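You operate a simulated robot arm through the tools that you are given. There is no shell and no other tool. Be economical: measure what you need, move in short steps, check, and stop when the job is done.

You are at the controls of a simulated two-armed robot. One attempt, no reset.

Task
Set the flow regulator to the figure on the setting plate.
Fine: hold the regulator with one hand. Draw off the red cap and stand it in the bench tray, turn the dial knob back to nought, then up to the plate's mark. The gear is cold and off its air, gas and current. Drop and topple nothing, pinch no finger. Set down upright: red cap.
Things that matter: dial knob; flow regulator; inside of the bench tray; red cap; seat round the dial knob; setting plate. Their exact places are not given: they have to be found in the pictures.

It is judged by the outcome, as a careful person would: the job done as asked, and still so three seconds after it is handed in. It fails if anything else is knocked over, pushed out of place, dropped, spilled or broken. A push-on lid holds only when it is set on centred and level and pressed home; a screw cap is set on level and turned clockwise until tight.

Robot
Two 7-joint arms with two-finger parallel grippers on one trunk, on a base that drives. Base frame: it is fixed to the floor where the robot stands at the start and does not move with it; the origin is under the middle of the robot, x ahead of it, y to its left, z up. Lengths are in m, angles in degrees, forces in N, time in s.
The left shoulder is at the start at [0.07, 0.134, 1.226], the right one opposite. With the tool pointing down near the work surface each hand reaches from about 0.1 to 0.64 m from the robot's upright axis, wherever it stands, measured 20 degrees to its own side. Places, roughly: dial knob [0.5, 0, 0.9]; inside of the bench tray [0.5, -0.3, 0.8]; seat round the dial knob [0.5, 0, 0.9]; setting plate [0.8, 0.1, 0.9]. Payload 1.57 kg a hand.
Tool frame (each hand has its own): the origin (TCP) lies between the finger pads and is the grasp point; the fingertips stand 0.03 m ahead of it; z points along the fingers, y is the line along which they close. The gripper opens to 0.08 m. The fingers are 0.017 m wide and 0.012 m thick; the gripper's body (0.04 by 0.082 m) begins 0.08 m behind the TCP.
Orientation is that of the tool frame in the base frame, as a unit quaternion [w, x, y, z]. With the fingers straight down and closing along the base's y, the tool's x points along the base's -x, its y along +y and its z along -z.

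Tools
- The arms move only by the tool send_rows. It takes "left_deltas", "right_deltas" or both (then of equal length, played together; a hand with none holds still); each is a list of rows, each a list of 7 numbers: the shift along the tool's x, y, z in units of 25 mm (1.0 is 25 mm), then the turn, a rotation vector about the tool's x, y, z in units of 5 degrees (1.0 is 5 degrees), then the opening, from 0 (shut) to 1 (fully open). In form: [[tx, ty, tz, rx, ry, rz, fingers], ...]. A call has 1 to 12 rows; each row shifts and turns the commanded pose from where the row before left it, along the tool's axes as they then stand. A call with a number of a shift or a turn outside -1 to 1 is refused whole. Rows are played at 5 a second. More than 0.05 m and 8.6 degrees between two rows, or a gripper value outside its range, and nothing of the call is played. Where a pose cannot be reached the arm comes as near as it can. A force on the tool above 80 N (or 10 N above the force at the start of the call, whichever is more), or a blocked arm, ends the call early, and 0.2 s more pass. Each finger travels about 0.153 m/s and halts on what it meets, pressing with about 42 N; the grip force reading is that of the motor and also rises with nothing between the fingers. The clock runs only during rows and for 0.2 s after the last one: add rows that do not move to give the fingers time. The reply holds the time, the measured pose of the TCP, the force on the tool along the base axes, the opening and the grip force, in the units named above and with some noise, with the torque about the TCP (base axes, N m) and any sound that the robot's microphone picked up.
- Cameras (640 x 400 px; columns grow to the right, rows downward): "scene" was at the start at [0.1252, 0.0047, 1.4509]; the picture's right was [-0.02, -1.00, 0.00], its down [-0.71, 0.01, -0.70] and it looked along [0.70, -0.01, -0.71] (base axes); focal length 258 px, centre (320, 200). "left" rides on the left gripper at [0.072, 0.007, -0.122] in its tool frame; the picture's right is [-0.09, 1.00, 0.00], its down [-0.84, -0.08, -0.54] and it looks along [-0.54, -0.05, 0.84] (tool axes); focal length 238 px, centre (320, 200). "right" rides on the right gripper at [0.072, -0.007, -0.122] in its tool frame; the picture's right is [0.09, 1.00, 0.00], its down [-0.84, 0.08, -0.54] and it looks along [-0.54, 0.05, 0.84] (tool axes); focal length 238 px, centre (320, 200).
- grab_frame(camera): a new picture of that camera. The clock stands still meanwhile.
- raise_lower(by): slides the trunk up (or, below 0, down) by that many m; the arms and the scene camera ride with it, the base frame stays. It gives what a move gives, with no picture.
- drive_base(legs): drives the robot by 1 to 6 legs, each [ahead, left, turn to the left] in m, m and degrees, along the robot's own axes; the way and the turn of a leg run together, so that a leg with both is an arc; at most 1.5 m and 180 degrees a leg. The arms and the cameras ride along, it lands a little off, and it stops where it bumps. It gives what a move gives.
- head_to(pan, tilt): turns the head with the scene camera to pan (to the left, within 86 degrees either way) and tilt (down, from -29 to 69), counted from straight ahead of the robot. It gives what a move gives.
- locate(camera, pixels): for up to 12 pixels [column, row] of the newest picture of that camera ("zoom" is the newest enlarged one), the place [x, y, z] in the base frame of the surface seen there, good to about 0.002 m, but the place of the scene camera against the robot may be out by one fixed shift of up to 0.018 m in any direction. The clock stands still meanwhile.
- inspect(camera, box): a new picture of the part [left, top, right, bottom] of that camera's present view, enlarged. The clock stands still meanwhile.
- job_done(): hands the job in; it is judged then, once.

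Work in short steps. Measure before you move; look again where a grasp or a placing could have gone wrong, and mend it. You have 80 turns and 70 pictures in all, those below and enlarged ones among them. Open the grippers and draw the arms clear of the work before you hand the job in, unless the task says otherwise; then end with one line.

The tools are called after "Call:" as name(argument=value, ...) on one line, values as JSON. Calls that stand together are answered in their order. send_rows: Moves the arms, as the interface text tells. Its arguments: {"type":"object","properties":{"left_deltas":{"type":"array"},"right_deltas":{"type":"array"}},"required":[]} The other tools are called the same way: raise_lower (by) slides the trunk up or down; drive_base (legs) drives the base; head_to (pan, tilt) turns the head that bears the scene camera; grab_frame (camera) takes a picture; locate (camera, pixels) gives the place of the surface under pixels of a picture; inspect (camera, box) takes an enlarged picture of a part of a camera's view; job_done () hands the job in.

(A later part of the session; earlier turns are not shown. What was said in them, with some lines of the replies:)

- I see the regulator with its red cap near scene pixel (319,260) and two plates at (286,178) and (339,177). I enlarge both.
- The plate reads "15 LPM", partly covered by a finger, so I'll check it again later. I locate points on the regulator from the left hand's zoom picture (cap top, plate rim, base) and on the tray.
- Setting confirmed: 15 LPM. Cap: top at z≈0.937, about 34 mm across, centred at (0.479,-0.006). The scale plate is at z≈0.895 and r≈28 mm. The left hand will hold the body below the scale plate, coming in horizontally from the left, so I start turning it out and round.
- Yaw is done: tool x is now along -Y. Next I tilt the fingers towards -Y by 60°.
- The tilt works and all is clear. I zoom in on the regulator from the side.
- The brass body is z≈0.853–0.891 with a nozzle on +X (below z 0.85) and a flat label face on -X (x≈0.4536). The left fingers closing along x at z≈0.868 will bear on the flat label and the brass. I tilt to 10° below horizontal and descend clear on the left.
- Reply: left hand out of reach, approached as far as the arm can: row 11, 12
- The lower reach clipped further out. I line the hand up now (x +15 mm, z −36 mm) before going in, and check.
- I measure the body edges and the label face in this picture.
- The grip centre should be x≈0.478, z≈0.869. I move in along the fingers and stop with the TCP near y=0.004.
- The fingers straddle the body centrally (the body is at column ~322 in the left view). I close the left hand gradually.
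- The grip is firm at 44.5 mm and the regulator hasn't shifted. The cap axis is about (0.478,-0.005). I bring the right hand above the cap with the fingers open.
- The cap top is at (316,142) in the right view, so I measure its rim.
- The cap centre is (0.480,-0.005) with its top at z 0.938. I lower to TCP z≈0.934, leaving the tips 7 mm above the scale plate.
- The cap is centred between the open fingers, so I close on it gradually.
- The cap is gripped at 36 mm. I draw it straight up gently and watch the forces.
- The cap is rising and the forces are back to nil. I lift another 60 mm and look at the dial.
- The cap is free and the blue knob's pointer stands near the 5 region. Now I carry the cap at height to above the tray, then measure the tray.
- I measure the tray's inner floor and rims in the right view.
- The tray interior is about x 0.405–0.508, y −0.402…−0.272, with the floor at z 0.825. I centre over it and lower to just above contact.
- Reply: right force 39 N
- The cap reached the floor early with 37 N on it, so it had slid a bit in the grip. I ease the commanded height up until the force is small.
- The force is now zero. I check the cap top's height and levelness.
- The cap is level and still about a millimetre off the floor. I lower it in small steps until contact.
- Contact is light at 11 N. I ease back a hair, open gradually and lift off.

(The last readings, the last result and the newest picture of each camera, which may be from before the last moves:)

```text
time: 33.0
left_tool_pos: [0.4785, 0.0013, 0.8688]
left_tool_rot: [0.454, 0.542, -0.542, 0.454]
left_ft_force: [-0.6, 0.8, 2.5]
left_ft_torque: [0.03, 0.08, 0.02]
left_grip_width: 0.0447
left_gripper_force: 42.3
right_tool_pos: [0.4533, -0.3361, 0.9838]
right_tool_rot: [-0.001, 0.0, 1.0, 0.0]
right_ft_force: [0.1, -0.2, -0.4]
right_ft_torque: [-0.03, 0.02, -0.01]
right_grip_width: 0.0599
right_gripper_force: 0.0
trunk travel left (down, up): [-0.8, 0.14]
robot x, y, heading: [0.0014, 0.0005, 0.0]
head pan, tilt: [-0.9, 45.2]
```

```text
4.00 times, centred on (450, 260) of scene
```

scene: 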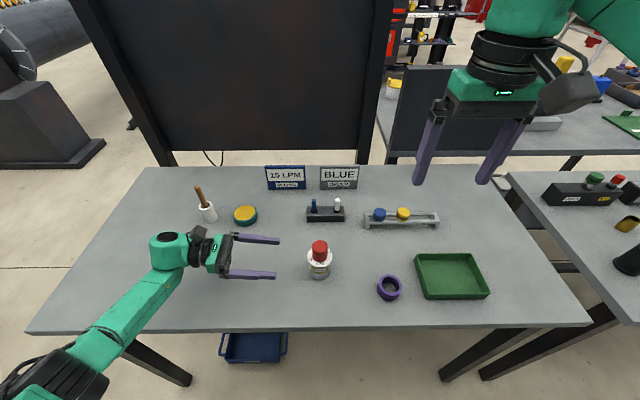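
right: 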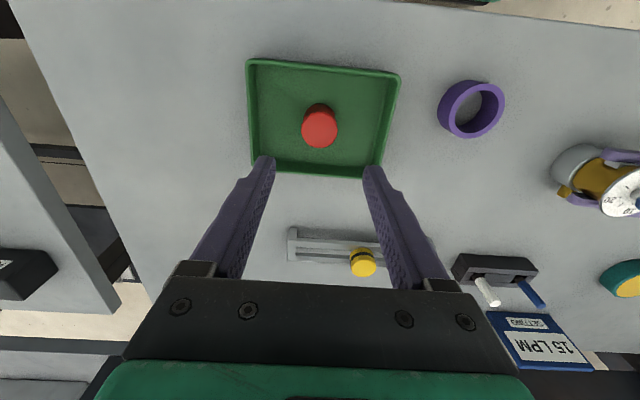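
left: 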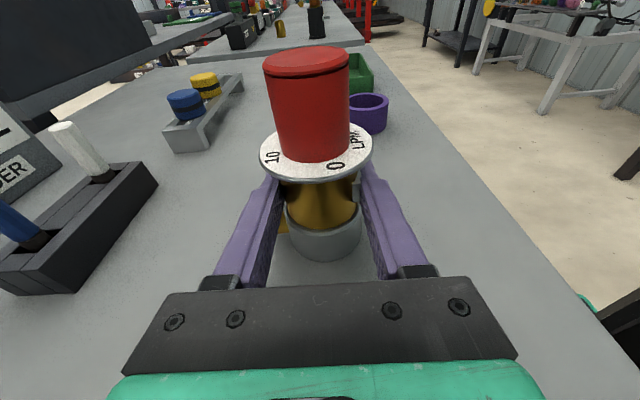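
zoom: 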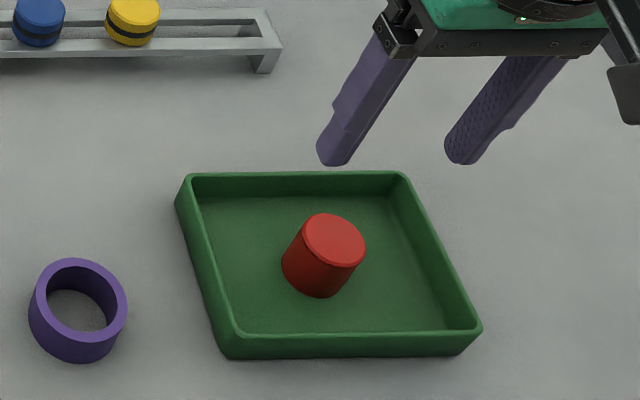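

The cap stands upright in the tray. Next I move the right hand so its camera sits right above the dial, to read the scale squarely.

Call:
send_rows(right_deltas=[[-0.6, 1, -0.1, 0, 0, 0, 0.75], [-0.6, 1, -0.1, 0, 0, 0, 0.75], [-0.6, 1, -0.1, 0, 0, 0, 0.75], [-0.6, 1, -0.1, 0, 0, 0, 0.75], [-0.6, 1, -0.1, 0, 0, 0, 0.75], [-0.6, 1, 0, 0, 0, 0, 0.75], [-0.2, 1, 0, 0, 0, 0, 0.75], [0, 1, 0, 0, 0, 0, 0.75], [0, 1, 0, 0, 0, 0, 0.75], [0, 1, 0, 0, 0, 0, 0.75], [0, 1, 0, 0, 0, 0, 0.75], [0, 1, 0, 0, 0, 0, 0.75]])

Call:
send_rows(right_deltas=[[0, 0.8, 0, 0, 0, 0, 0.75], [0, 0.5, 0, 0, 0, 0, 0.75], [0, 0, 0, 0, 0, 0, 0.75]])

Call:
grab_frame(camera="right")

```text
time: 35.6
left_tool_pos: [0.4785, 0.0011, 0.869]
left_tool_rot: [0.455, 0.541, -0.541, 0.455]
left_ft_force: [-0.1, 0.5, 1.4]
left_ft_torque: [0.11, -0.03, -0.04]
left_grip_width: 0.0447
left_gripper_force: 41.6
right_tool_pos: [0.5506, -0.0373, 0.9969]
right_tool_rot: [0.0, 0.001, 1.0, -0.001]
right_ft_force: [-0.2, -0.2, -0.3]
right_ft_torque: [0.02, 0.02, 0.01]
right_grip_width: 0.0598
right_gripper_force: 0.1
trunk travel left (down, up): [-0.8, 0.14]
robot x, y, heading: [-0.0024, -0.0026, 0.1]
head pan, tilt: [-0.9, 45.2]
```

```text
time: 36.4
left_tool_pos: [0.4784, 0.0005, 0.8683]
left_tool_rot: [0.454, 0.543, -0.541, 0.455]
left_ft_force: [0.5, -0.8, 0.3]
left_ft_torque: [-0.05, -0.03, 0.01]
left_grip_width: 0.0444
left_gripper_force: 41.9
right_tool_pos: [0.549, -0.0037, 0.9965]
right_tool_rot: [0.0, -0.001, 1.0, 0.001]
right_ft_force: [-0.2, -1.0, -0.6]
right_ft_torque: [-0.01, -0.02, 0.01]
right_grip_width: 0.0601
right_gripper_force: 0.0
trunk travel left (down, up): [-0.8, 0.14]
robot x, y, heading: [0.0024, 0.0017, 0.1]
head pan, tilt: [-0.9, 45.2]
```

```text
38 pictures are left
```

right: 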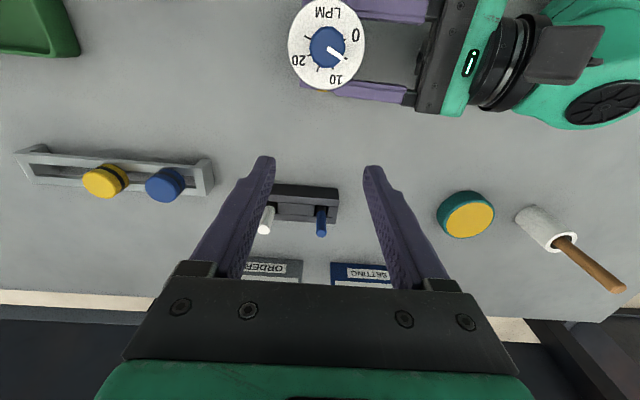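

The dial is visible at (327,45). I enlarge it.

Call:
inspect(camera="right", box=[270, 0, 390, 100])

```text
4.00 times, centred on (330, 50) of right
```

zoom: 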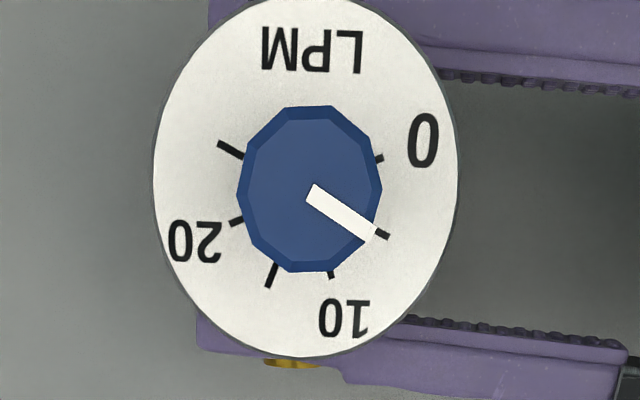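

The ticks run 0, 5, 10, 15, 20, 25, with 15 at (271,274). The pointer is near 5. I take base coordinates of the ticks, rim and pointer.

Call:
locate(camera="zoom", pixels=[[381, 157], [386, 236], [332, 276], [269, 284], [233, 222], [221, 144], [160, 180], [455, 180], [300, 353], [312, 192], [374, 235], [310, 188]])

Call:
locate(camera="zoom", pixels=[[245, 190], [380, 190], [250, 155], [335, 108], [285, 262], [335, 262], [350, 125], [275, 115]])

```text
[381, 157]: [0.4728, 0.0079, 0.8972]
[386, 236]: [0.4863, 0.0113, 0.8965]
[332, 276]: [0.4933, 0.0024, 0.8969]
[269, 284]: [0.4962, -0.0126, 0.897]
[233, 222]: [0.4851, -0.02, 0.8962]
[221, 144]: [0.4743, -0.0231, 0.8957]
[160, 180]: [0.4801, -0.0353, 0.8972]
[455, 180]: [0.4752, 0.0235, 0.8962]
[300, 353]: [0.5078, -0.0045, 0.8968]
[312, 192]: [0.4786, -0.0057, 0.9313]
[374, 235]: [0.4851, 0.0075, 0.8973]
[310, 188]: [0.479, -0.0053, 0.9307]
```

```text
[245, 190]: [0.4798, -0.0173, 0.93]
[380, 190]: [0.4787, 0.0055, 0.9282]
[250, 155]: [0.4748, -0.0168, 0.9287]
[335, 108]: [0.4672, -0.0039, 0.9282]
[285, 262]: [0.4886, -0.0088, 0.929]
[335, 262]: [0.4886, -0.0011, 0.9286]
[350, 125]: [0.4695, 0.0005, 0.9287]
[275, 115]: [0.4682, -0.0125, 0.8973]
```

Plate centre is (0.4784,-0.0059), with 15 at azimuth about −21° and 0 at about 112°, so roughly 44–45° per 5 LPM. I enlarge more to see how the knob's flats sit relative to the pointer.

Call:
inspect(camera="right", box=[308, 20, 352, 72])

Call:
inspect(camera="left", box=[270, 60, 380, 180])

```text
7.69 times, centred on (330, 46) of right
```

zoom: 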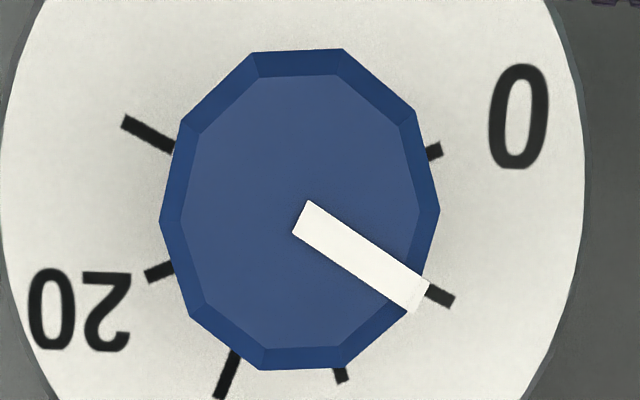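

```text
3.33 times, centred on (325, 120) of left
```

zoom: 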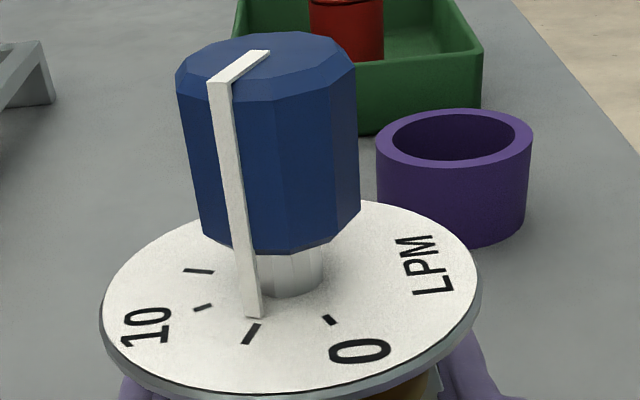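

The pointer sits on a corner of the ten-sided knob, so flats lie at ±90° to it. I turn the right hand by +65° so the fingers close square to the pointer (azimuth ~65°) and move over the knob.

Call:
send_rows(right_deltas=[[0, 0, 0, 0, 0, -1, 0.75], [0, 0, 0, 0, 0, -1, 0.75], [0, 0, 0, 0, 0, -1, 0.75], [0, 0, 0, 0, 0, -1, 0.75], [0, 0, 0, 0, 0, -1, 0.75], [0, 0, 0, 0, 0, -1, 0.75], [0, 0, 0, 0, 0, -1, 0.75], [0, 0, 0, 0, 0, -1, 0.75], [0, 0, 0, 0, 0, -1, 0.75], [0, 0, 0, 0, 0, -1, 0.75], [0, 0, 0, 0, 0, -1, 0.75], [0, 0, 0, 0, 0, -1, 0.75]])

Call:
send_rows(right_deltas=[[0, 0, 0, 0, 0, -1, 0.75], [0.42, 0.84, 0, 0, 0, 0, 0.75], [0.42, 0.84, 0, 0, 0, 0, 0.75], [0.42, 0.84, 0, 0, 0, 0, 0.75], [0, 0, 0, 0, 0, 0, 0.75]])

Call:
grab_frame(camera="right")

```text
time: 39.0
left_tool_pos: [0.4786, 0.0007, 0.8679]
left_tool_rot: [0.453, 0.543, -0.541, 0.455]
left_ft_force: [-0.8, -0.8, 0.4]
left_ft_torque: [0.08, 0.05, 0.02]
left_grip_width: 0.0446
left_gripper_force: 42.1
right_tool_pos: [0.5202, -0.0187, 0.9779]
right_tool_rot: [0.0, -0.278, 0.961, -0.001]
right_ft_force: [-0.8, 0.1, -0.6]
right_ft_torque: [0.0, 0.0, 0.01]
right_grip_width: 0.0599
right_gripper_force: 0.1
right hand out of reach, approached as far as the arm can: row 6, 7, 8, 9, 10, 11, 12
trunk travel left (down, up): [-0.8, 0.14]
robot x, y, heading: [-0.0002, -0.0013, -0.1]
head pan, tilt: [-0.9, 45.2]
```

```text
time: 40.2
left_tool_pos: [0.4778, 0.0012, 0.8687]
left_tool_rot: [0.455, 0.542, -0.541, 0.454]
left_ft_force: [-1.0, 0.9, 0.2]
left_ft_torque: [-0.02, 0.01, -0.02]
left_grip_width: 0.0447
left_gripper_force: 41.9
right_tool_pos: [0.4589, 0.0183, 0.98]
right_tool_rot: [0.001, -0.279, 0.96, -0.001]
right_ft_force: [0.0, 0.8, -0.1]
right_ft_torque: [0.01, 0.0, 0.02]
right_grip_width: 0.0601
right_gripper_force: 0.0
right hand out of reach, approached as far as the arm can: row 1
trunk travel left (down, up): [-0.8, 0.14]
robot x, y, heading: [0.0015, -0.0006, -0.1]
head pan, tilt: [-0.9, 45.2]
```

```text
34 pictures are left
```

right: 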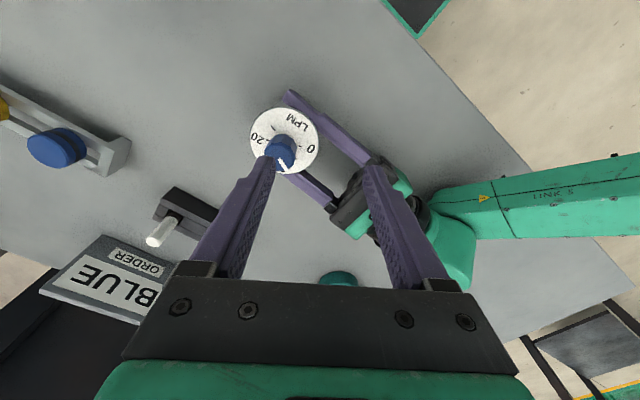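

The wrist is limited to about +32° that way, so I'll turn the other way to −115°, which puts the fingers on the same flats with room to turn both directions. I re-centre over the knob, raise a little and rotate.

Call:
send_rows(right_deltas=[[-0.07, -0.61, -0.4, 0, 0, 0, 0.75], [-0.07, -0.62, -0.4, 0, 0, 0, 0.75], [0, 0, 0, 0, 0, 1, 0.75], [0, 0, 0, 0, 0, 1, 0.75], [0, 0, 0, 0, 0, 1, 0.75], [0, 0, 0, 0, 0, 1, 0.75], [0, 0, 0, 0, 0, 1, 0.75], [0, 0, 0, 0, 0, 1, 0.75], [0, 0, 0, 0, 0, 1, 0.75], [0, 0, 0, 0, 0, 1, 0.75], [0, 0, 0, 0, 0, 1, 0.75], [0, 0, 0, 0, 0, 1, 0.75]])

Call:
send_rows(right_deltas=[[0, 0, 0, 0, 0, 1, 0.75], [0, 0, 0, 0, 0, 1, 0.75], [0, 0, 0, 0, 0, 1, 0.75], [0, 0, 0, 0, 0, 1, 0.75], [0, 0, 0, 0, 0, 1, 0.75], [0, 0, 0, 0, 0, 1, 0.75], [0, 0, 0, 0, 0, 1, 0.75], [0, 0, 0, 0, 0, 1, 0.75], [0, 0, 0, 0, 0, 1, 0.75], [0, 0, 0, 0, 0, 1, 0.75], [0, 0, 0, 0, 0, 1, 0.75], [0, 0, 0, 0, 0, 1, 0.75]])

Call:
grab_frame(camera="scene")

```text
time: 42.8
left_tool_pos: [0.4786, 0.001, 0.8664]
left_tool_rot: [0.454, 0.543, -0.541, 0.455]
left_ft_force: [-0.2, -0.7, -0.2]
left_ft_torque: [0.02, 0.01, 0.01]
left_grip_width: 0.0445
left_gripper_force: 41.9
right_tool_pos: [0.4771, -0.0056, 0.9969]
right_tool_rot: [0.001, 0.154, 0.988, -0.001]
right_ft_force: [-0.3, -0.5, 0.4]
right_ft_torque: [-0.01, 0.01, -0.01]
right_grip_width: 0.06
right_gripper_force: 0.1
trunk travel left (down, up): [-0.8, 0.14]
robot x, y, heading: [0.0003, -0.0021, 0.1]
head pan, tilt: [-0.9, 45.2]
```

```text
time: 45.4
left_tool_pos: [0.479, 0.0017, 0.8691]
left_tool_rot: [-0.455, -0.542, 0.542, -0.454]
left_ft_force: [0.1, -0.6, -0.7]
left_ft_torque: [-0.03, -0.07, -0.01]
left_grip_width: 0.0444
left_gripper_force: 42.1
right_tool_pos: [0.4786, -0.0067, 0.9986]
right_tool_rot: [0.001, 0.627, 0.779, 0.001]
right_ft_force: [-0.2, -0.5, -0.5]
right_ft_torque: [0.0, -0.02, 0.0]
right_grip_width: 0.06
right_gripper_force: 0.0
trunk travel left (down, up): [-0.8, 0.14]
robot x, y, heading: [0.0, 0.0018, 0.2]
head pan, tilt: [-0.9, 45.2]
```

```text
33 pictures are left
```

scene: 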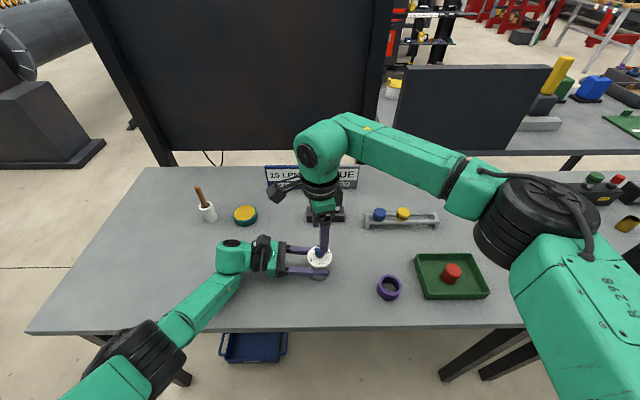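

It turns freely and is now at −77.6°. I finish to −115° and check alignment from the right camera.

Call:
send_rows(right_deltas=[[0, 0, 0, 0, 0, 1, 0.75], [0, 0, 0, 0, 0, 1, 0.75], [0, 0, 0, 0, 0, 1, 0.75], [0, 0, 0, 0, 0, 1, 0.75], [0, 0, 0, 0, 0, 1, 0.75], [0, 0, 0, 0, 0, 1, 0.75], [0, 0, 0, 0, 0, 1, 0.75], [0, 0, 0.5, 0, 0, 0.5, 0.75], [0, 0, 0, 0, 0, 0, 0.75]])

Call:
grab_frame(camera="right")

```text
time: 47.4
left_tool_pos: [0.4787, 0.0007, 0.8687]
left_tool_rot: [0.455, 0.542, -0.541, 0.456]
left_ft_force: [-0.6, 0.1, 0.5]
left_ft_torque: [-0.04, -0.05, 0.01]
left_grip_width: 0.0446
left_gripper_force: 41.7
right_tool_pos: [0.4783, -0.0067, 0.9868]
right_tool_rot: [0.0, 0.844, 0.537, 0.0]
right_ft_force: [0.1, 0.1, -0.5]
right_ft_torque: [0.05, -0.02, 0.0]
right_grip_width: 0.0601
right_gripper_force: 0.1
trunk travel left (down, up): [-0.8, 0.14]
robot x, y, heading: [-0.0022, 0.0036, 0.1]
head pan, tilt: [-0.9, 45.2]
```

```text
32 pictures are left
```

right: 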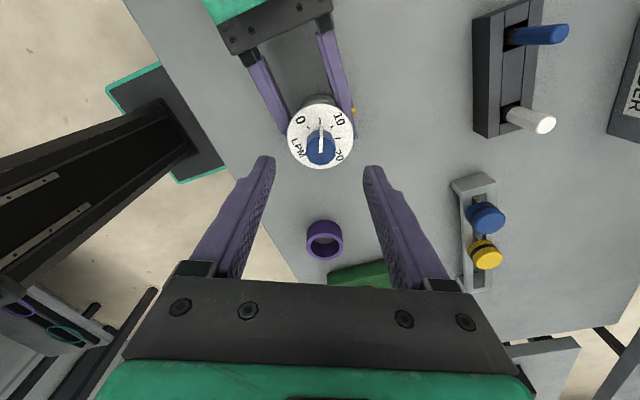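

The pointer points straight up the picture at column 321, so the fingers are square to it and the knob is centred. I descend to TCP z≈0.934.

Call:
send_rows(right_deltas=[[0, 0, 0.7, 0, 0, 0, 0.75], [0, 0, 0.7, 0, 0, 0, 0.75], [0, 0, 0.7, 0, 0, 0, 0.75], [0, 0, 0, 0, 0, 0, 0.75]])

Call:
inspect(camera="right", box=[220, 90, 420, 240])

Call:
inspect(camera="left", box=[240, 30, 400, 190])

```text
time: 48.4
left_tool_pos: [0.4795, 0.0022, 0.8681]
left_tool_rot: [0.455, 0.542, -0.541, 0.455]
left_ft_force: [0.1, 0.4, 0.4]
left_ft_torque: [0.05, 0.01, -0.01]
left_grip_width: 0.0445
left_gripper_force: 42.2
right_tool_pos: [0.4789, -0.008, 0.9334]
right_tool_rot: [0.001, 0.844, 0.536, 0.0]
right_ft_force: [0.2, 0.6, 0.0]
right_ft_torque: [-0.01, 0.02, 0.0]
right_grip_width: 0.06
right_gripper_force: 0.0
trunk travel left (down, up): [-0.8, 0.14]
robot x, y, heading: [0.0009, 0.0019, -0.0]
head pan, tilt: [-0.9, 45.2]
```

```text
2.67 times, centred on (320, 165) of right
```

zoom: 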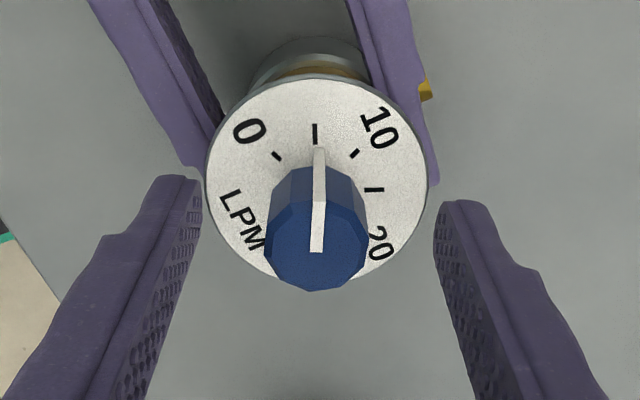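

```text
2.50 times, centred on (320, 110) of left
```

zoom: 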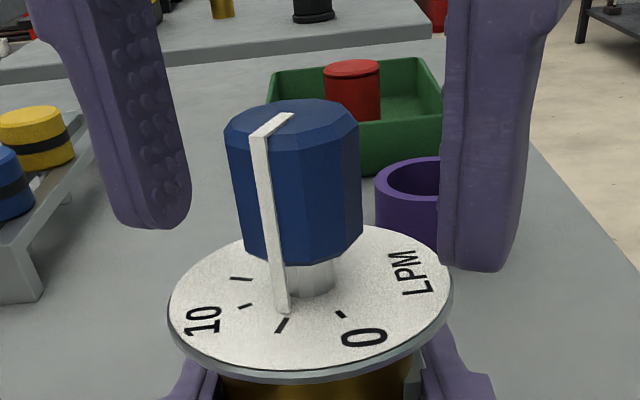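

The knob is well between the pads. I close on it gently.

Call:
send_rows(right_deltas=[[0.06, 0, 0, 0, 0, 0, 0.6], [0, 0, 0, 0, 0, 0, 0.45], [0, 0, 0, 0, 0, 0, 0.37], [0, 0, 0, 0, 0, 0, 0.32], [0, 0, 0, 0, 0, 0, 0.29], [0, 0, 0, 0, 0, 0, 0.25], [0, 0, 0, 0, 0, 0, 0.1], [0, 0, 0, 0, 0, 0, 0.1]])

Call:
inspect(camera="right", box=[220, 90, 420, 240])

```text
time: 50.2
left_tool_pos: [0.4795, 0.0014, 0.8687]
left_tool_rot: [0.454, 0.542, -0.541, 0.455]
left_ft_force: [4.5, -1.9, -0.3]
left_ft_torque: [0.03, 0.24, -0.02]
left_grip_width: 0.0446
left_gripper_force: 42.1
right_tool_pos: [0.4778, -0.0061, 0.9342]
right_tool_rot: [0.0, 0.843, 0.537, 0.0]
right_ft_force: [-3.9, 1.2, -0.1]
right_ft_torque: [0.09, 0.04, 0.03]
right_grip_width: 0.0237
right_gripper_force: 35.5
trunk travel left (down, up): [-0.8, 0.14]
robot x, y, heading: [0.0008, 0.0032, -0.3]
head pan, tilt: [-0.9, 45.2]
```

```text
2.67 times, centred on (320, 165) of right
```

zoom: 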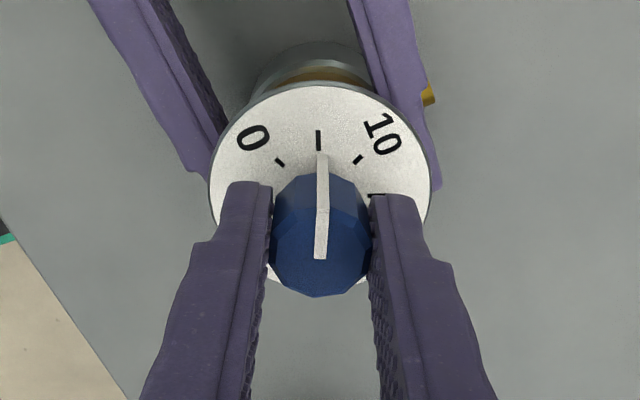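

The knob is gripped at 23.7 mm, with the pointer on the 5 tick. I turn counter-clockwise 40° toward 0 and check.

Call:
send_rows(right_deltas=[[0, 0, 0, 0, 0, -1, 0.1], [0, 0, 0, 0, 0, -1, 0.1], [0, 0, 0, 0, 0, -1, 0.1], [0, 0, 0, 0, 0, -1, 0.1], [0, 0, 0, 0, 0, -1, 0.1], [0, 0, 0, 0, 0, -1, 0.1], [0, 0, 0, 0, 0, -1, 0.1], [0, 0, 0, 0, 0, -1, 0.1], [0, 0, 0, 0, 0, 0, 0.1]])

Call:
inspect(camera="right", box=[220, 90, 420, 240])

Call:
inspect(camera="left", box=[240, 30, 400, 190])

```text
time: 52.2
left_tool_pos: [0.4783, 0.0023, 0.868]
left_tool_rot: [0.452, 0.544, -0.541, 0.455]
left_ft_force: [10.0, 6.8, -7.9]
left_ft_torque: [-0.09, 0.22, 0.03]
left_grip_width: 0.0444
left_gripper_force: 42.0
right_tool_pos: [0.4798, -0.0057, 0.9339]
right_tool_rot: [0.0, 0.608, 0.794, 0.002]
right_ft_force: [-6.7, -8.6, 20.9]
right_ft_torque: [-0.51, 0.09, 0.01]
right_grip_width: 0.0238
right_gripper_force: 36.0
trunk travel left (down, up): [-0.8, 0.14]
robot x, y, heading: [0.0021, -0.0018, -0.1]
head pan, tilt: [-0.9, 45.2]
```

```text
2.67 times, centred on (320, 165) of right
```

zoom: 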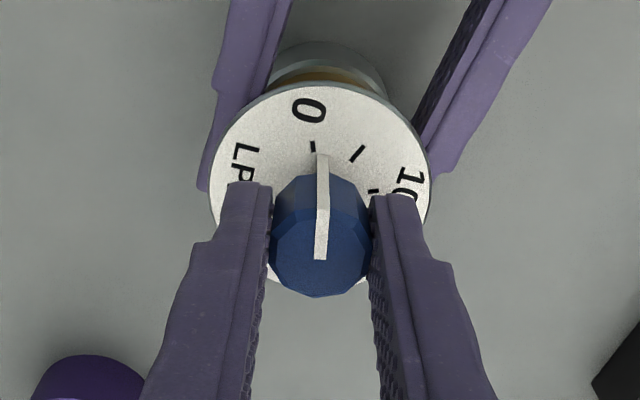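

```text
2.50 times, centred on (320, 110) of left
```

zoom: 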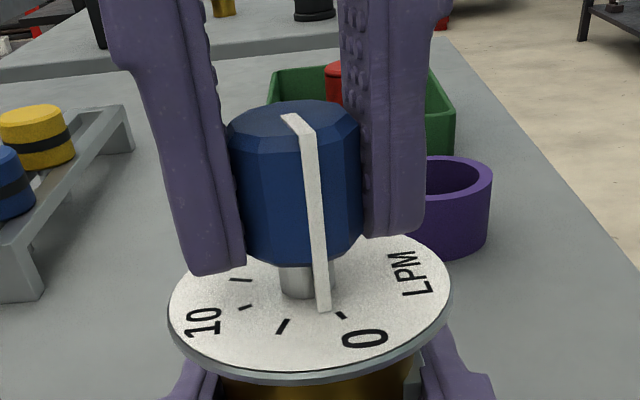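

The pointer is a few degrees short of 0. I turn 5° more and relieve the vertical load by 1 mm.

Call:
send_rows(right_deltas=[[0, 0, -0.04, 0, 0, -0.5, 0.1], [0, 0, 0, 0, 0, -0.5, 0.1], [0, 0, 0, 0, 0, 0, 0.1]])

Call:
inspect(camera="right", box=[270, 110, 370, 210])

Call:
inspect(camera="left", box=[280, 80, 370, 190])

```text
time: 53.0
left_tool_pos: [0.4778, 0.0017, 0.8684]
left_tool_rot: [0.454, 0.542, -0.541, 0.456]
left_ft_force: [8.8, 9.0, -4.4]
left_ft_torque: [0.0, -0.04, -0.06]
left_grip_width: 0.0443
left_gripper_force: 41.8
right_tool_pos: [0.478, -0.005, 0.9335]
right_tool_rot: [0.001, 0.574, 0.819, 0.0]
right_ft_force: [-3.8, -9.9, 15.7]
right_ft_torque: [-0.35, 0.1, 0.06]
right_grip_width: 0.0236
right_gripper_force: 35.9
trunk travel left (down, up): [-0.8, 0.14]
robot x, y, heading: [0.0019, -0.0002, 0.0]
head pan, tilt: [-0.9, 45.2]
```

```text
4.00 times, centred on (320, 160) of right
```

zoom: 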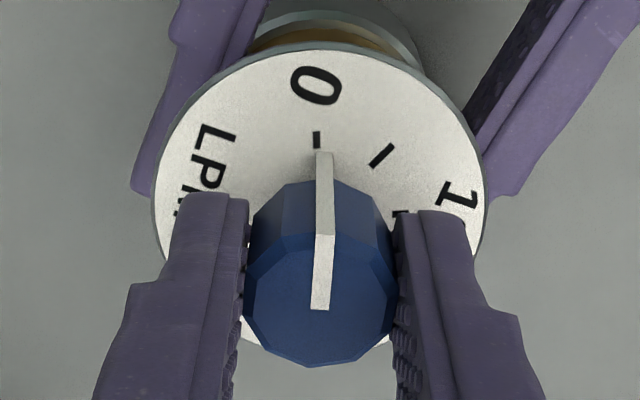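

```text
3.64 times, centred on (325, 135) of left
```

zoom: 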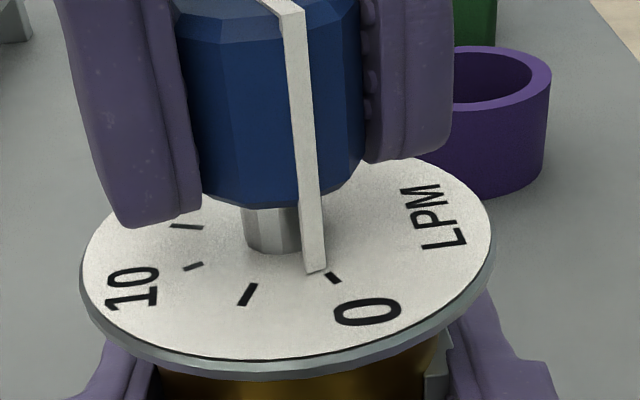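

By both views the pointer is still about 5° short of the 0 tick. I turn 5° more.

Call:
send_rows(right_deltas=[[0, 0, -0.03, 0, 0, -0.5, 0.1], [0, 0, 0, 0, 0, -0.5, 0.1], [0, 0, 0, 0, 0, 0, 0.1]])

Call:
inspect(camera="right", box=[270, 110, 370, 210])

Call:
inspect(camera="left", box=[280, 80, 370, 190])

```text
time: 53.8
left_tool_pos: [0.4799, 0.0018, 0.8682]
left_tool_rot: [0.455, 0.541, -0.54, 0.456]
left_ft_force: [-0.3, 10.9, 2.7]
left_ft_torque: [-0.18, -0.13, -0.02]
left_grip_width: 0.0444
left_gripper_force: 41.6
right_tool_pos: [0.478, -0.006, 0.9341]
right_tool_rot: [0.001, 0.538, 0.843, -0.001]
right_ft_force: [1.0, -9.9, 0.2]
right_ft_torque: [-0.24, 0.06, 0.04]
right_grip_width: 0.0237
right_gripper_force: 34.8
trunk travel left (down, up): [-0.8, 0.14]
robot x, y, heading: [0.001, 0.0046, 0.0]
head pan, tilt: [-0.9, 45.2]
```

```text
4.00 times, centred on (320, 160) of right
```

zoom: 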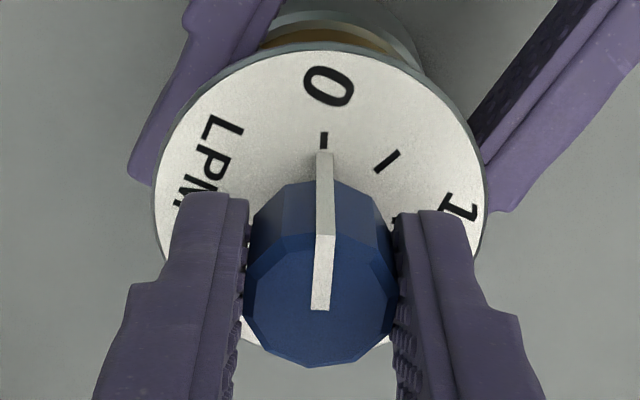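

```text
3.64 times, centred on (325, 135) of left
```

zoom: 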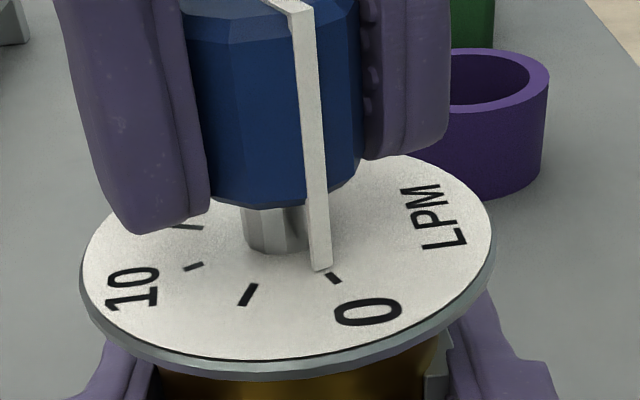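

The pointer is within about 2° of the 0 tick. I make a last 2.5° nudge so that nought is truly reached.

Call:
send_rows(right_deltas=[[0, 0, 0, 0, 0, -0.5, 0.1], [0, 0, 0, 0, 0, 0, 0.1], [0, 0, 0, 0, 0, 0, 0.1]])

Call:
inspect(camera="right", box=[270, 110, 370, 210])

```text
time: 54.6
left_tool_pos: [0.4788, 0.0007, 0.8692]
left_tool_rot: [0.454, 0.542, -0.541, 0.455]
left_ft_force: [1.8, 6.4, 2.9]
left_ft_torque: [-0.09, 0.21, 0.01]
left_grip_width: 0.0444
left_gripper_force: 41.6
right_tool_pos: [0.4787, -0.0055, 0.9338]
right_tool_rot: [0.001, 0.519, 0.855, 0.0]
right_ft_force: [-1.8, -6.7, 0.2]
right_ft_torque: [-0.31, 0.0, 0.03]
right_grip_width: 0.0235
right_gripper_force: 35.6
trunk travel left (down, up): [-0.8, 0.14]
robot x, y, heading: [0.0049, -0.001, 0.0]
head pan, tilt: [-0.9, 45.2]
```

```text
4.00 times, centred on (320, 160) of right
```

zoom: 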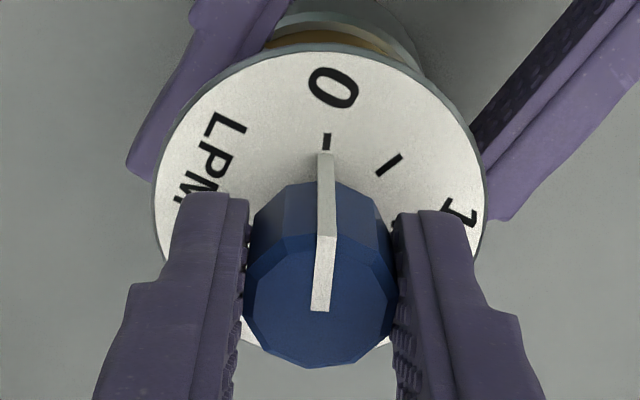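

The pointer is on the 0 tick (326 against 327). Next I turn clockwise toward 15 (about 135° away), first 60°, watching the load.

Call:
send_rows(right_deltas=[[0, 0, 0, 0, 0, 0, 0.1], [0, 0, 0, 0, 0, 0, 0.1], [0, 0, 0, 0, 0, 1, 0.1], [0, 0, 0, 0, 0, 1, 0.1], [0, 0, 0, 0, 0, 1, 0.1], [0, 0, 0, 0, 0, 1, 0.1], [0, 0, 0, 0, 0, 1, 0.1], [0, 0, 0, 0, 0, 1, 0.1], [0, 0, 0, 0, 0, 1, 0.1], [0, 0, 0, 0, 0, 1, 0.1], [0, 0, 0, 0, 0, 1, 0.1], [0, 0, 0, 0, 0, 1, 0.1]])

Call:
grab_frame(camera="scene")

```text
time: 57.2
left_tool_pos: [0.4779, 0.0016, 0.8688]
left_tool_rot: [0.455, 0.542, -0.541, 0.455]
left_ft_force: [-0.9, 3.2, 11.4]
left_ft_torque: [-0.63, 0.31, 0.02]
left_grip_width: 0.0444
left_gripper_force: 41.9
right_tool_pos: [0.4796, -0.0053, 0.9346]
right_tool_rot: [0.001, 0.832, 0.555, 0.001]
right_ft_force: [0.9, -5.0, -11.6]
right_ft_torque: [0.3, -0.35, 0.02]
right_grip_width: 0.0236
right_gripper_force: 35.5
trunk travel left (down, up): [-0.8, 0.14]
robot x, y, heading: [-0.0013, 0.0043, 0.1]
head pan, tilt: [-0.9, 45.2]
```

```text
21 pictures are left
```

scene: 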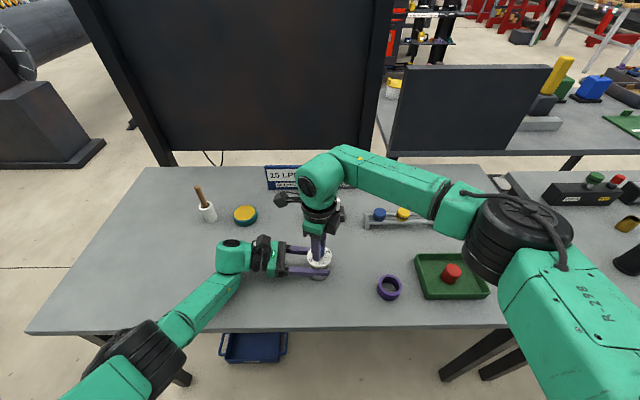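

Turning is smooth, now at −112.6°. I continue 60° more with a small height correction.

Call:
send_rows(right_deltas=[[0, 0, 0.02, 0, 0, 1, 0.1], [0, 0, 0, 0, 0, 1, 0.1], [0, 0, 0, 0, 0, 1, 0.1], [0, 0, 0, 0, 0, 1, 0.1], [0, 0, 0, 0, 0, 1, 0.1], [0, 0, 0, 0, 0, 1, 0.1], [0, 0, 0, 0, 0, 1, 0.1], [0, 0, 0, 0, 0, 1, 0.1], [0, 0, 0, 0, 0, 1, 0.1], [0, 0, 0, 0, 0, 1, 0.1], [0, 0, 0, 0, 0, 1, 0.1], [0, 0, 0, 0, 0, 1, 0.1]])

Call:
inspect(camera="right", box=[270, 110, 370, 210])

```text
time: 59.8
left_tool_pos: [0.4787, 0.0017, 0.8675]
left_tool_rot: [0.454, 0.543, -0.541, 0.454]
left_ft_force: [-5.3, 9.9, 2.7]
left_ft_torque: [-0.41, 0.17, -0.07]
left_grip_width: 0.0446
left_gripper_force: 42.0
right_tool_pos: [0.4797, -0.0056, 0.9345]
right_tool_rot: [0.0, 0.998, 0.063, 0.001]
right_ft_force: [5.3, -9.5, -2.8]
right_ft_torque: [-0.3, -0.5, 0.03]
right_grip_width: 0.0233
right_gripper_force: 35.6
trunk travel left (down, up): [-0.8, 0.14]
robot x, y, heading: [0.0023, -0.0005, 0.0]
head pan, tilt: [-0.9, 45.2]
```

```text
4.00 times, centred on (320, 160) of right
```

zoom: 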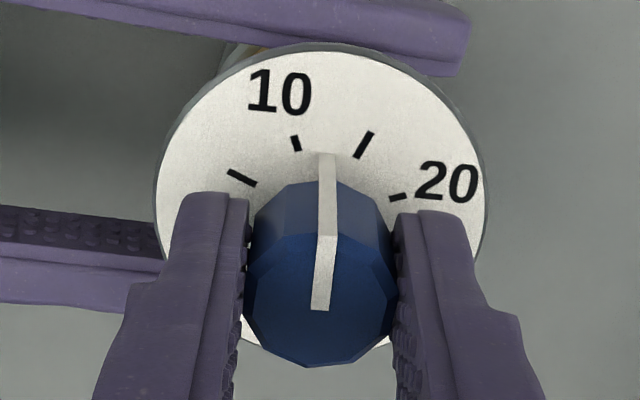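

The pointer is between 10 and 15, with the 15 tick at (364,144). About 25° remain, so I turn 20° and check.

Call:
send_rows(right_deltas=[[0, 0, 0, 0, 0, 1, 0.1], [0, 0, 0, 0, 0, 1, 0.1], [0, 0, 0, 0, 0, 1, 0.1], [0, 0, 0, 0, 0, 1, 0.1], [0, 0, 0, 0, 0, 0, 0.1]])

Call:
inspect(camera="right", box=[270, 110, 370, 210])

```text
time: 61.0
left_tool_pos: [0.479, 0.0021, 0.8672]
left_tool_rot: [0.454, 0.542, -0.541, 0.455]
left_ft_force: [-6.3, 8.6, -0.8]
left_ft_torque: [-0.09, -0.02, -0.06]
left_grip_width: 0.0448
left_gripper_force: 42.4
right_tool_pos: [0.4793, -0.0043, 0.9356]
right_tool_rot: [0.001, 0.994, -0.11, 0.001]
right_ft_force: [5.2, -8.5, 0.4]
right_ft_torque: [-0.42, -0.39, 0.06]
right_grip_width: 0.0237
right_gripper_force: 36.0
trunk travel left (down, up): [-0.8, 0.14]
robot x, y, heading: [-0.0001, 0.0002, -0.0]
head pan, tilt: [-0.9, 45.2]
```

```text
4.00 times, centred on (320, 160) of right
```

zoom: 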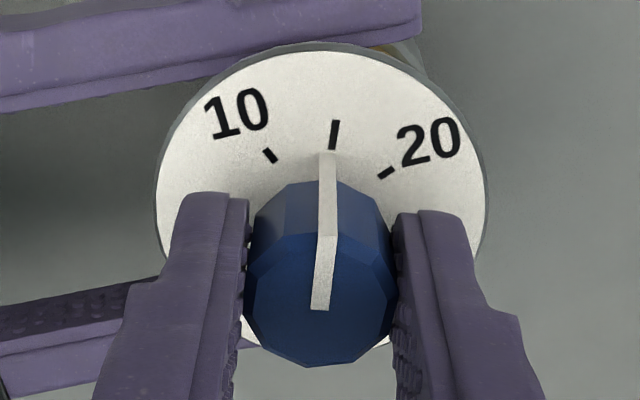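

The 15 tick is about 7 px right of the pointer, which is roughly 4.8°. I turn that much.

Call:
send_rows(right_deltas=[[0, 0, 0, 0, 0, 0.5, 0.1], [0, 0, 0, 0, 0, 0.45, 0.1], [0, 0, 0, 0, 0, 0, 0.1], [0, 0, 0, 0, 0, 0, 0.1]])

Call:
inspect(camera="right", box=[270, 110, 370, 210])

```text
time: 62.0
left_tool_pos: [0.4803, 0.0018, 0.867]
left_tool_rot: [0.453, 0.544, -0.541, 0.454]
left_ft_force: [-6.8, 12.9, -5.6]
left_ft_torque: [-0.3, -0.12, -0.06]
left_grip_width: 0.0446
left_gripper_force: 42.3
right_tool_pos: [0.4787, -0.0052, 0.9346]
right_tool_rot: [0.0, 0.989, -0.151, 0.001]
right_ft_force: [5.8, -13.6, 3.6]
right_ft_torque: [-0.54, -0.3, 0.06]
right_grip_width: 0.0235
right_gripper_force: 36.1
trunk travel left (down, up): [-0.8, 0.14]
robot x, y, heading: [0.0009, 0.003, 0.2]
head pan, tilt: [-0.9, 45.2]
```

```text
4.00 times, centred on (320, 160) of right
```

zoom: 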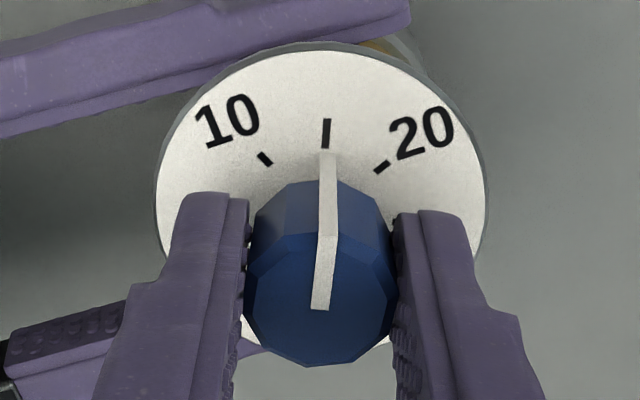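

It looks on or within about 1° of 15, so I enlarge further.

Call:
inspect(camera="right", box=[300, 125, 345, 165])

Call:
inspect(camera="scene", box=[300, 230, 340, 275])

```text
10.00 times, centred on (322, 145) of right
```

zoom: 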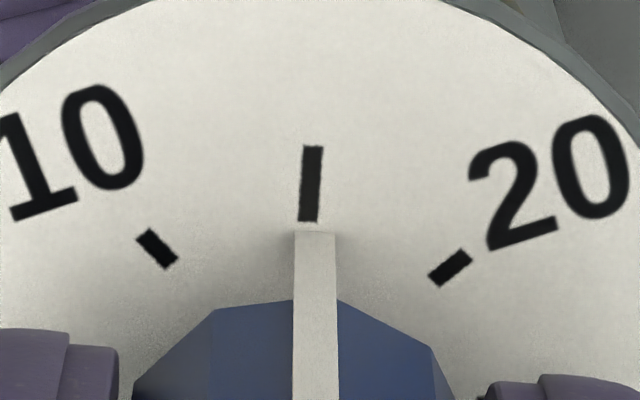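

```text
8.89 times, centred on (320, 252) of scene
```

zoom: 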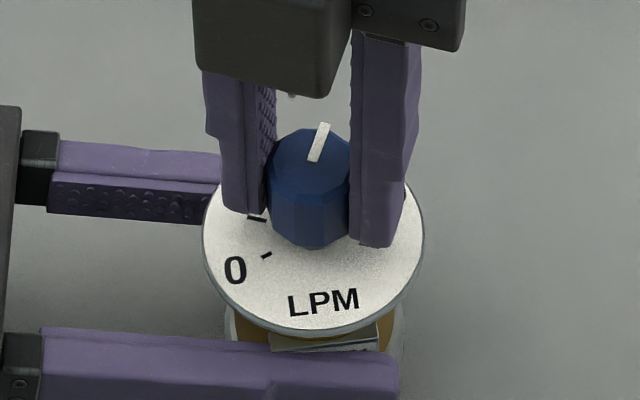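

The pointer base is at column 315 against the tick's inner end at 308, an overshoot of about 1.5°. I turn back about 1.3°, then open gently and lift straight up to check.

Call:
send_rows(right_deltas=[[0, 0, 0, 0, 0, -0.26, 0.1], [0, 0, 0, 0, 0, 0, 0.1], [0, 0, 0, 0, 0, 0, 0.1]])

Call:
inspect(camera="right", box=[300, 125, 345, 165])

Call:
locate(camera="zoom", pixels=[[313, 146], [308, 220], [315, 240], [150, 248], [450, 268], [315, 300]])

```text
time: 62.8
left_tool_pos: [0.4794, 0.001, 0.8687]
left_tool_rot: [0.455, 0.542, -0.541, 0.455]
left_ft_force: [-4.8, 9.5, -9.7]
left_ft_torque: [-0.08, -0.01, -0.05]
left_grip_width: 0.0448
left_gripper_force: 41.5
right_tool_pos: [0.4791, -0.0053, 0.9351]
right_tool_rot: [-0.001, 0.99, -0.139, 0.001]
right_ft_force: [5.0, -9.5, 7.1]
right_ft_torque: [-0.52, -0.32, 0.05]
right_grip_width: 0.0232
right_gripper_force: 36.3
trunk travel left (down, up): [-0.8, 0.14]
robot x, y, heading: [0.0021, -0.0004, -0.1]
head pan, tilt: [-0.9, 45.2]
```

```text
10.00 times, centred on (322, 145) of right
```

zoom: 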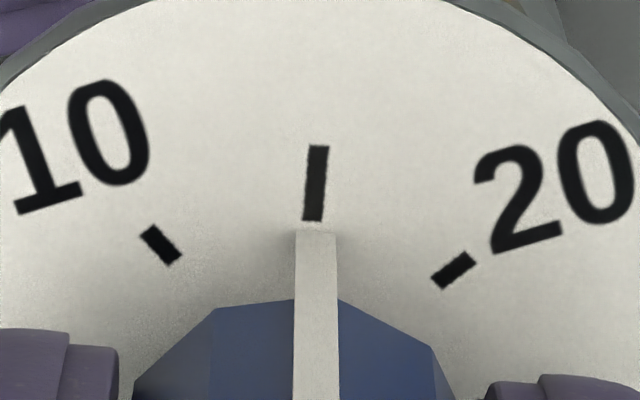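

```text
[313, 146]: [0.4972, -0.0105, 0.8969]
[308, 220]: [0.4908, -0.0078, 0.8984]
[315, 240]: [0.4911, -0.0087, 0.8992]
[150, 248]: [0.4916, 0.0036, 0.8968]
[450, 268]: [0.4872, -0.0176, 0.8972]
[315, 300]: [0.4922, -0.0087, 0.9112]
```

The pointer now stands on the 15 tick. I open slowly and lift clear.

Call:
send_rows(right_deltas=[[0, 0, 0, 0, 0, 0, 0.28], [0, 0, 0, 0, 0, 0, 0.32], [0, 0, 0, 0, 0, 0, 0.4], [0, 0, 0, 0, 0, 0, 0.55], [0, 0, 0, 0, 0, 0, 0.75], [0, 0, -0.6, 0, 0, 0, 0.75], [0, 0, -1, 0, 0, 0, 0.75], [0, 0, -1, 0, 0, 0, 0.75], [0, 0, 0, 0, 0, 0, 0.75]])

Call:
inspect(camera="right", box=[270, 90, 370, 190])

```text
time: 64.8
left_tool_pos: [0.4792, 0.0009, 0.8679]
left_tool_rot: [0.455, 0.542, -0.54, 0.456]
left_ft_force: [-0.2, -0.2, -2.7]
left_ft_torque: [0.01, -0.01, 0.01]
left_grip_width: 0.0447
left_gripper_force: 41.6
right_tool_pos: [0.4801, -0.0069, 0.9982]
right_tool_rot: [-0.001, 0.99, -0.139, 0.0]
right_ft_force: [0.9, -0.2, 0.1]
right_ft_torque: [0.01, 0.0, 0.03]
right_grip_width: 0.0598
right_gripper_force: 0.1
trunk travel left (down, up): [-0.8, 0.14]
robot x, y, heading: [-0.0027, 0.0011, -0.3]
head pan, tilt: [-0.9, 45.2]
```

```text
4.00 times, centred on (320, 140) of right
```

zoom: 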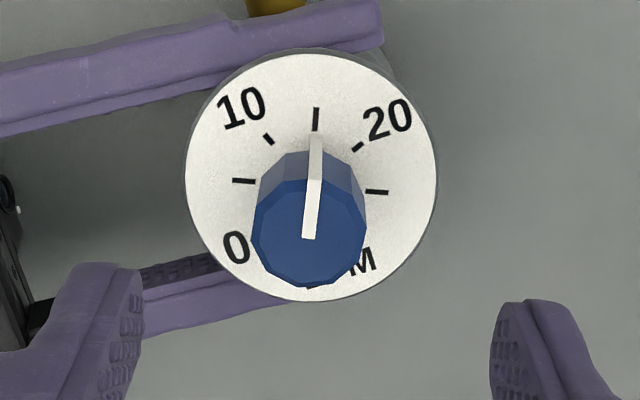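

The knob is released and the pointer is squarely on 15. I raise the right hand away to the right, and slowly open the left hand.

Call:
send_rows(right_deltas=[[0, 0, -1, 0, 0, 0, 0.75], [0, 0, -1, 0, 0, 0, 0.75], [0, 0, -1, 0, 0, 0, 0.75], [0, 0, -1, 0, 0, 0, 0.75], [0, 0.8, -1, 0, 0, 0, 0.75], [0, 1, 0, 0, 0, 0, 0.75], [0, 1, 0, 0, 0, 0, 0.75], [0, 1, 0, 0, 0, 0, 0.75], [0, 1, 0, 0, 0, 0, 0.75], [0, 1, 0, 0, 0, 0, 0.75]])

Call:
send_rows(left_deltas=[[0, 0, 0, 0, 0, 0, 0.54], [0, 0, 0, 0, 0, 0, 0.57], [0, 0, 0, 0, 0, 0, 0.62], [0, 0, 0, 0, 0, 0, 0.75], [0, 0, 0, 0, 0, 0, 0.95], [0, 0, 0, 0, 0, 0, 0.95]])

Call:
inspect(camera="left", box=[200, 50, 440, 280])

```text
time: 67.0
left_tool_pos: [0.4775, 0.0, 0.8673]
left_tool_rot: [0.454, 0.542, -0.541, 0.455]
left_ft_force: [0.1, 0.2, -2.7]
left_ft_torque: [0.01, 0.05, -0.01]
left_grip_width: 0.0445
left_gripper_force: 41.7
right_tool_pos: [0.4388, -0.1463, 1.1265]
right_tool_rot: [-0.002, 0.99, -0.138, 0.001]
right_ft_force: [-0.3, -0.4, -0.1]
right_ft_torque: [0.0, 0.0, 0.03]
right_grip_width: 0.0603
right_gripper_force: 0.1
trunk travel left (down, up): [-0.8, 0.14]
robot x, y, heading: [0.0016, 0.0044, -0.0]
head pan, tilt: [-0.9, 45.2]
```

```text
time: 68.4
left_tool_pos: [0.4786, 0.0007, 0.8673]
left_tool_rot: [0.455, 0.542, -0.542, 0.454]
left_ft_force: [0.3, -0.1, -1.1]
left_ft_torque: [0.03, -0.01, -0.01]
left_grip_width: 0.076
left_gripper_force: 0.0
right_tool_pos: [0.438, -0.1446, 1.1264]
right_tool_rot: [0.0, 0.99, -0.139, 0.0]
right_ft_force: [1.3, 1.4, 0.4]
right_ft_torque: [0.0, -0.01, 0.02]
right_grip_width: 0.0601
right_gripper_force: 0.0
trunk travel left (down, up): [-0.8, 0.14]
robot x, y, heading: [0.001, -0.0002, -0.1]
head pan, tilt: [-0.9, 45.2]
```

```text
1.74 times, centred on (320, 165) of left
```

zoom: 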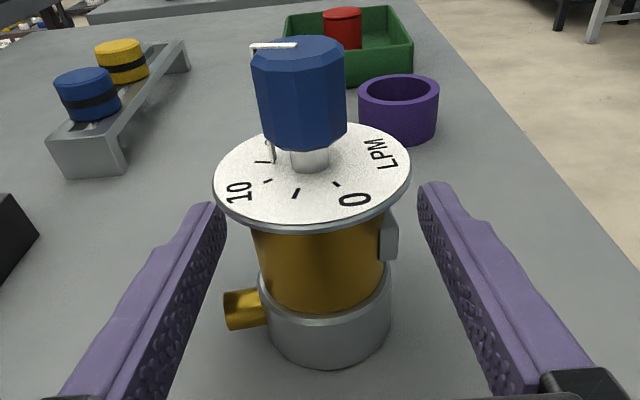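

The regulator stands square on its own and both fingers are clear. I back the left hand straight out and up.

Call:
send_rows(left_deltas=[[0, 0, -0.5, 0, 0, 0, 0.95], [0, 0, -0.9, 0, 0, 0, 0.95], [0, 0, -0.9, 0, 0, 0, 0.95], [0, 0, -0.9, 0, 0, 0, 0.95], [0, 0, -0.9, 0, 0, 0, 0.95], [0.5, 0, -0.9, 0, 0, 0, 0.95], [1, 0, 0, 0, 0, 0, 0.95], [1, 0, 0, 0, 0, 0, 0.95], [1, 0, 0, 0, 0, 0, 0.95]])

Call:
grab_frame(camera="scene")

Call:
inspect(camera="scene", box=[290, 225, 350, 285])

```text
time: 70.4
left_tool_pos: [0.4785, 0.1098, 0.9766]
left_tool_rot: [0.454, 0.543, -0.54, 0.456]
left_ft_force: [0.2, -0.1, 0.1]
left_ft_torque: [0.0, -0.02, -0.02]
left_grip_width: 0.076
left_gripper_force: 0.1
right_tool_pos: [0.4385, -0.1442, 1.1271]
right_tool_rot: [0.0, 0.99, -0.139, 0.001]
right_ft_force: [-1.1, 0.3, -0.4]
right_ft_torque: [-0.01, -0.03, -0.01]
right_grip_width: 0.06
right_gripper_force: 0.1
trunk travel left (down, up): [-0.8, 0.14]
robot x, y, heading: [0.0012, 0.0008, -0.3]
head pan, tilt: [-0.9, 45.2]
```

```text
12 pictures are left
```

scene: 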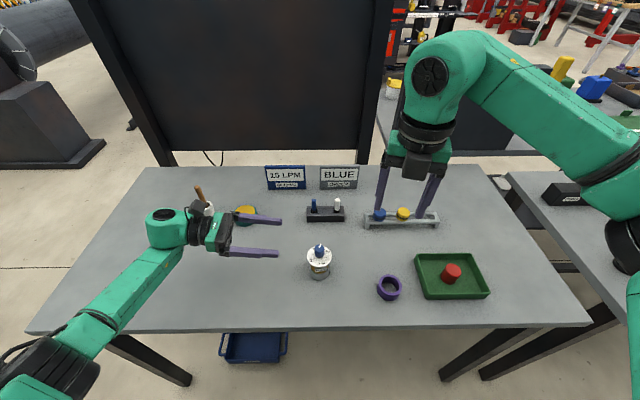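

```text
6.67 times, centred on (320, 255) of scene
```

zoom: 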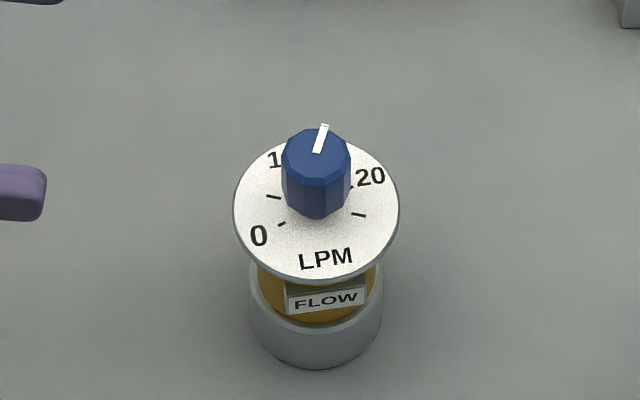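

Everything is standing: the pointer is on 15, the regulator is upright, the red cap stands upright in the tray, and both hands are open and clear. I hand the job in.

Call:
job_done()

```text
The job is handed in.
```

The flow regulator is set to 15 LPM, the figure on the plate. I turned it back to 0 first and then up to 15, and the red cap is standing upright in the bench tray.
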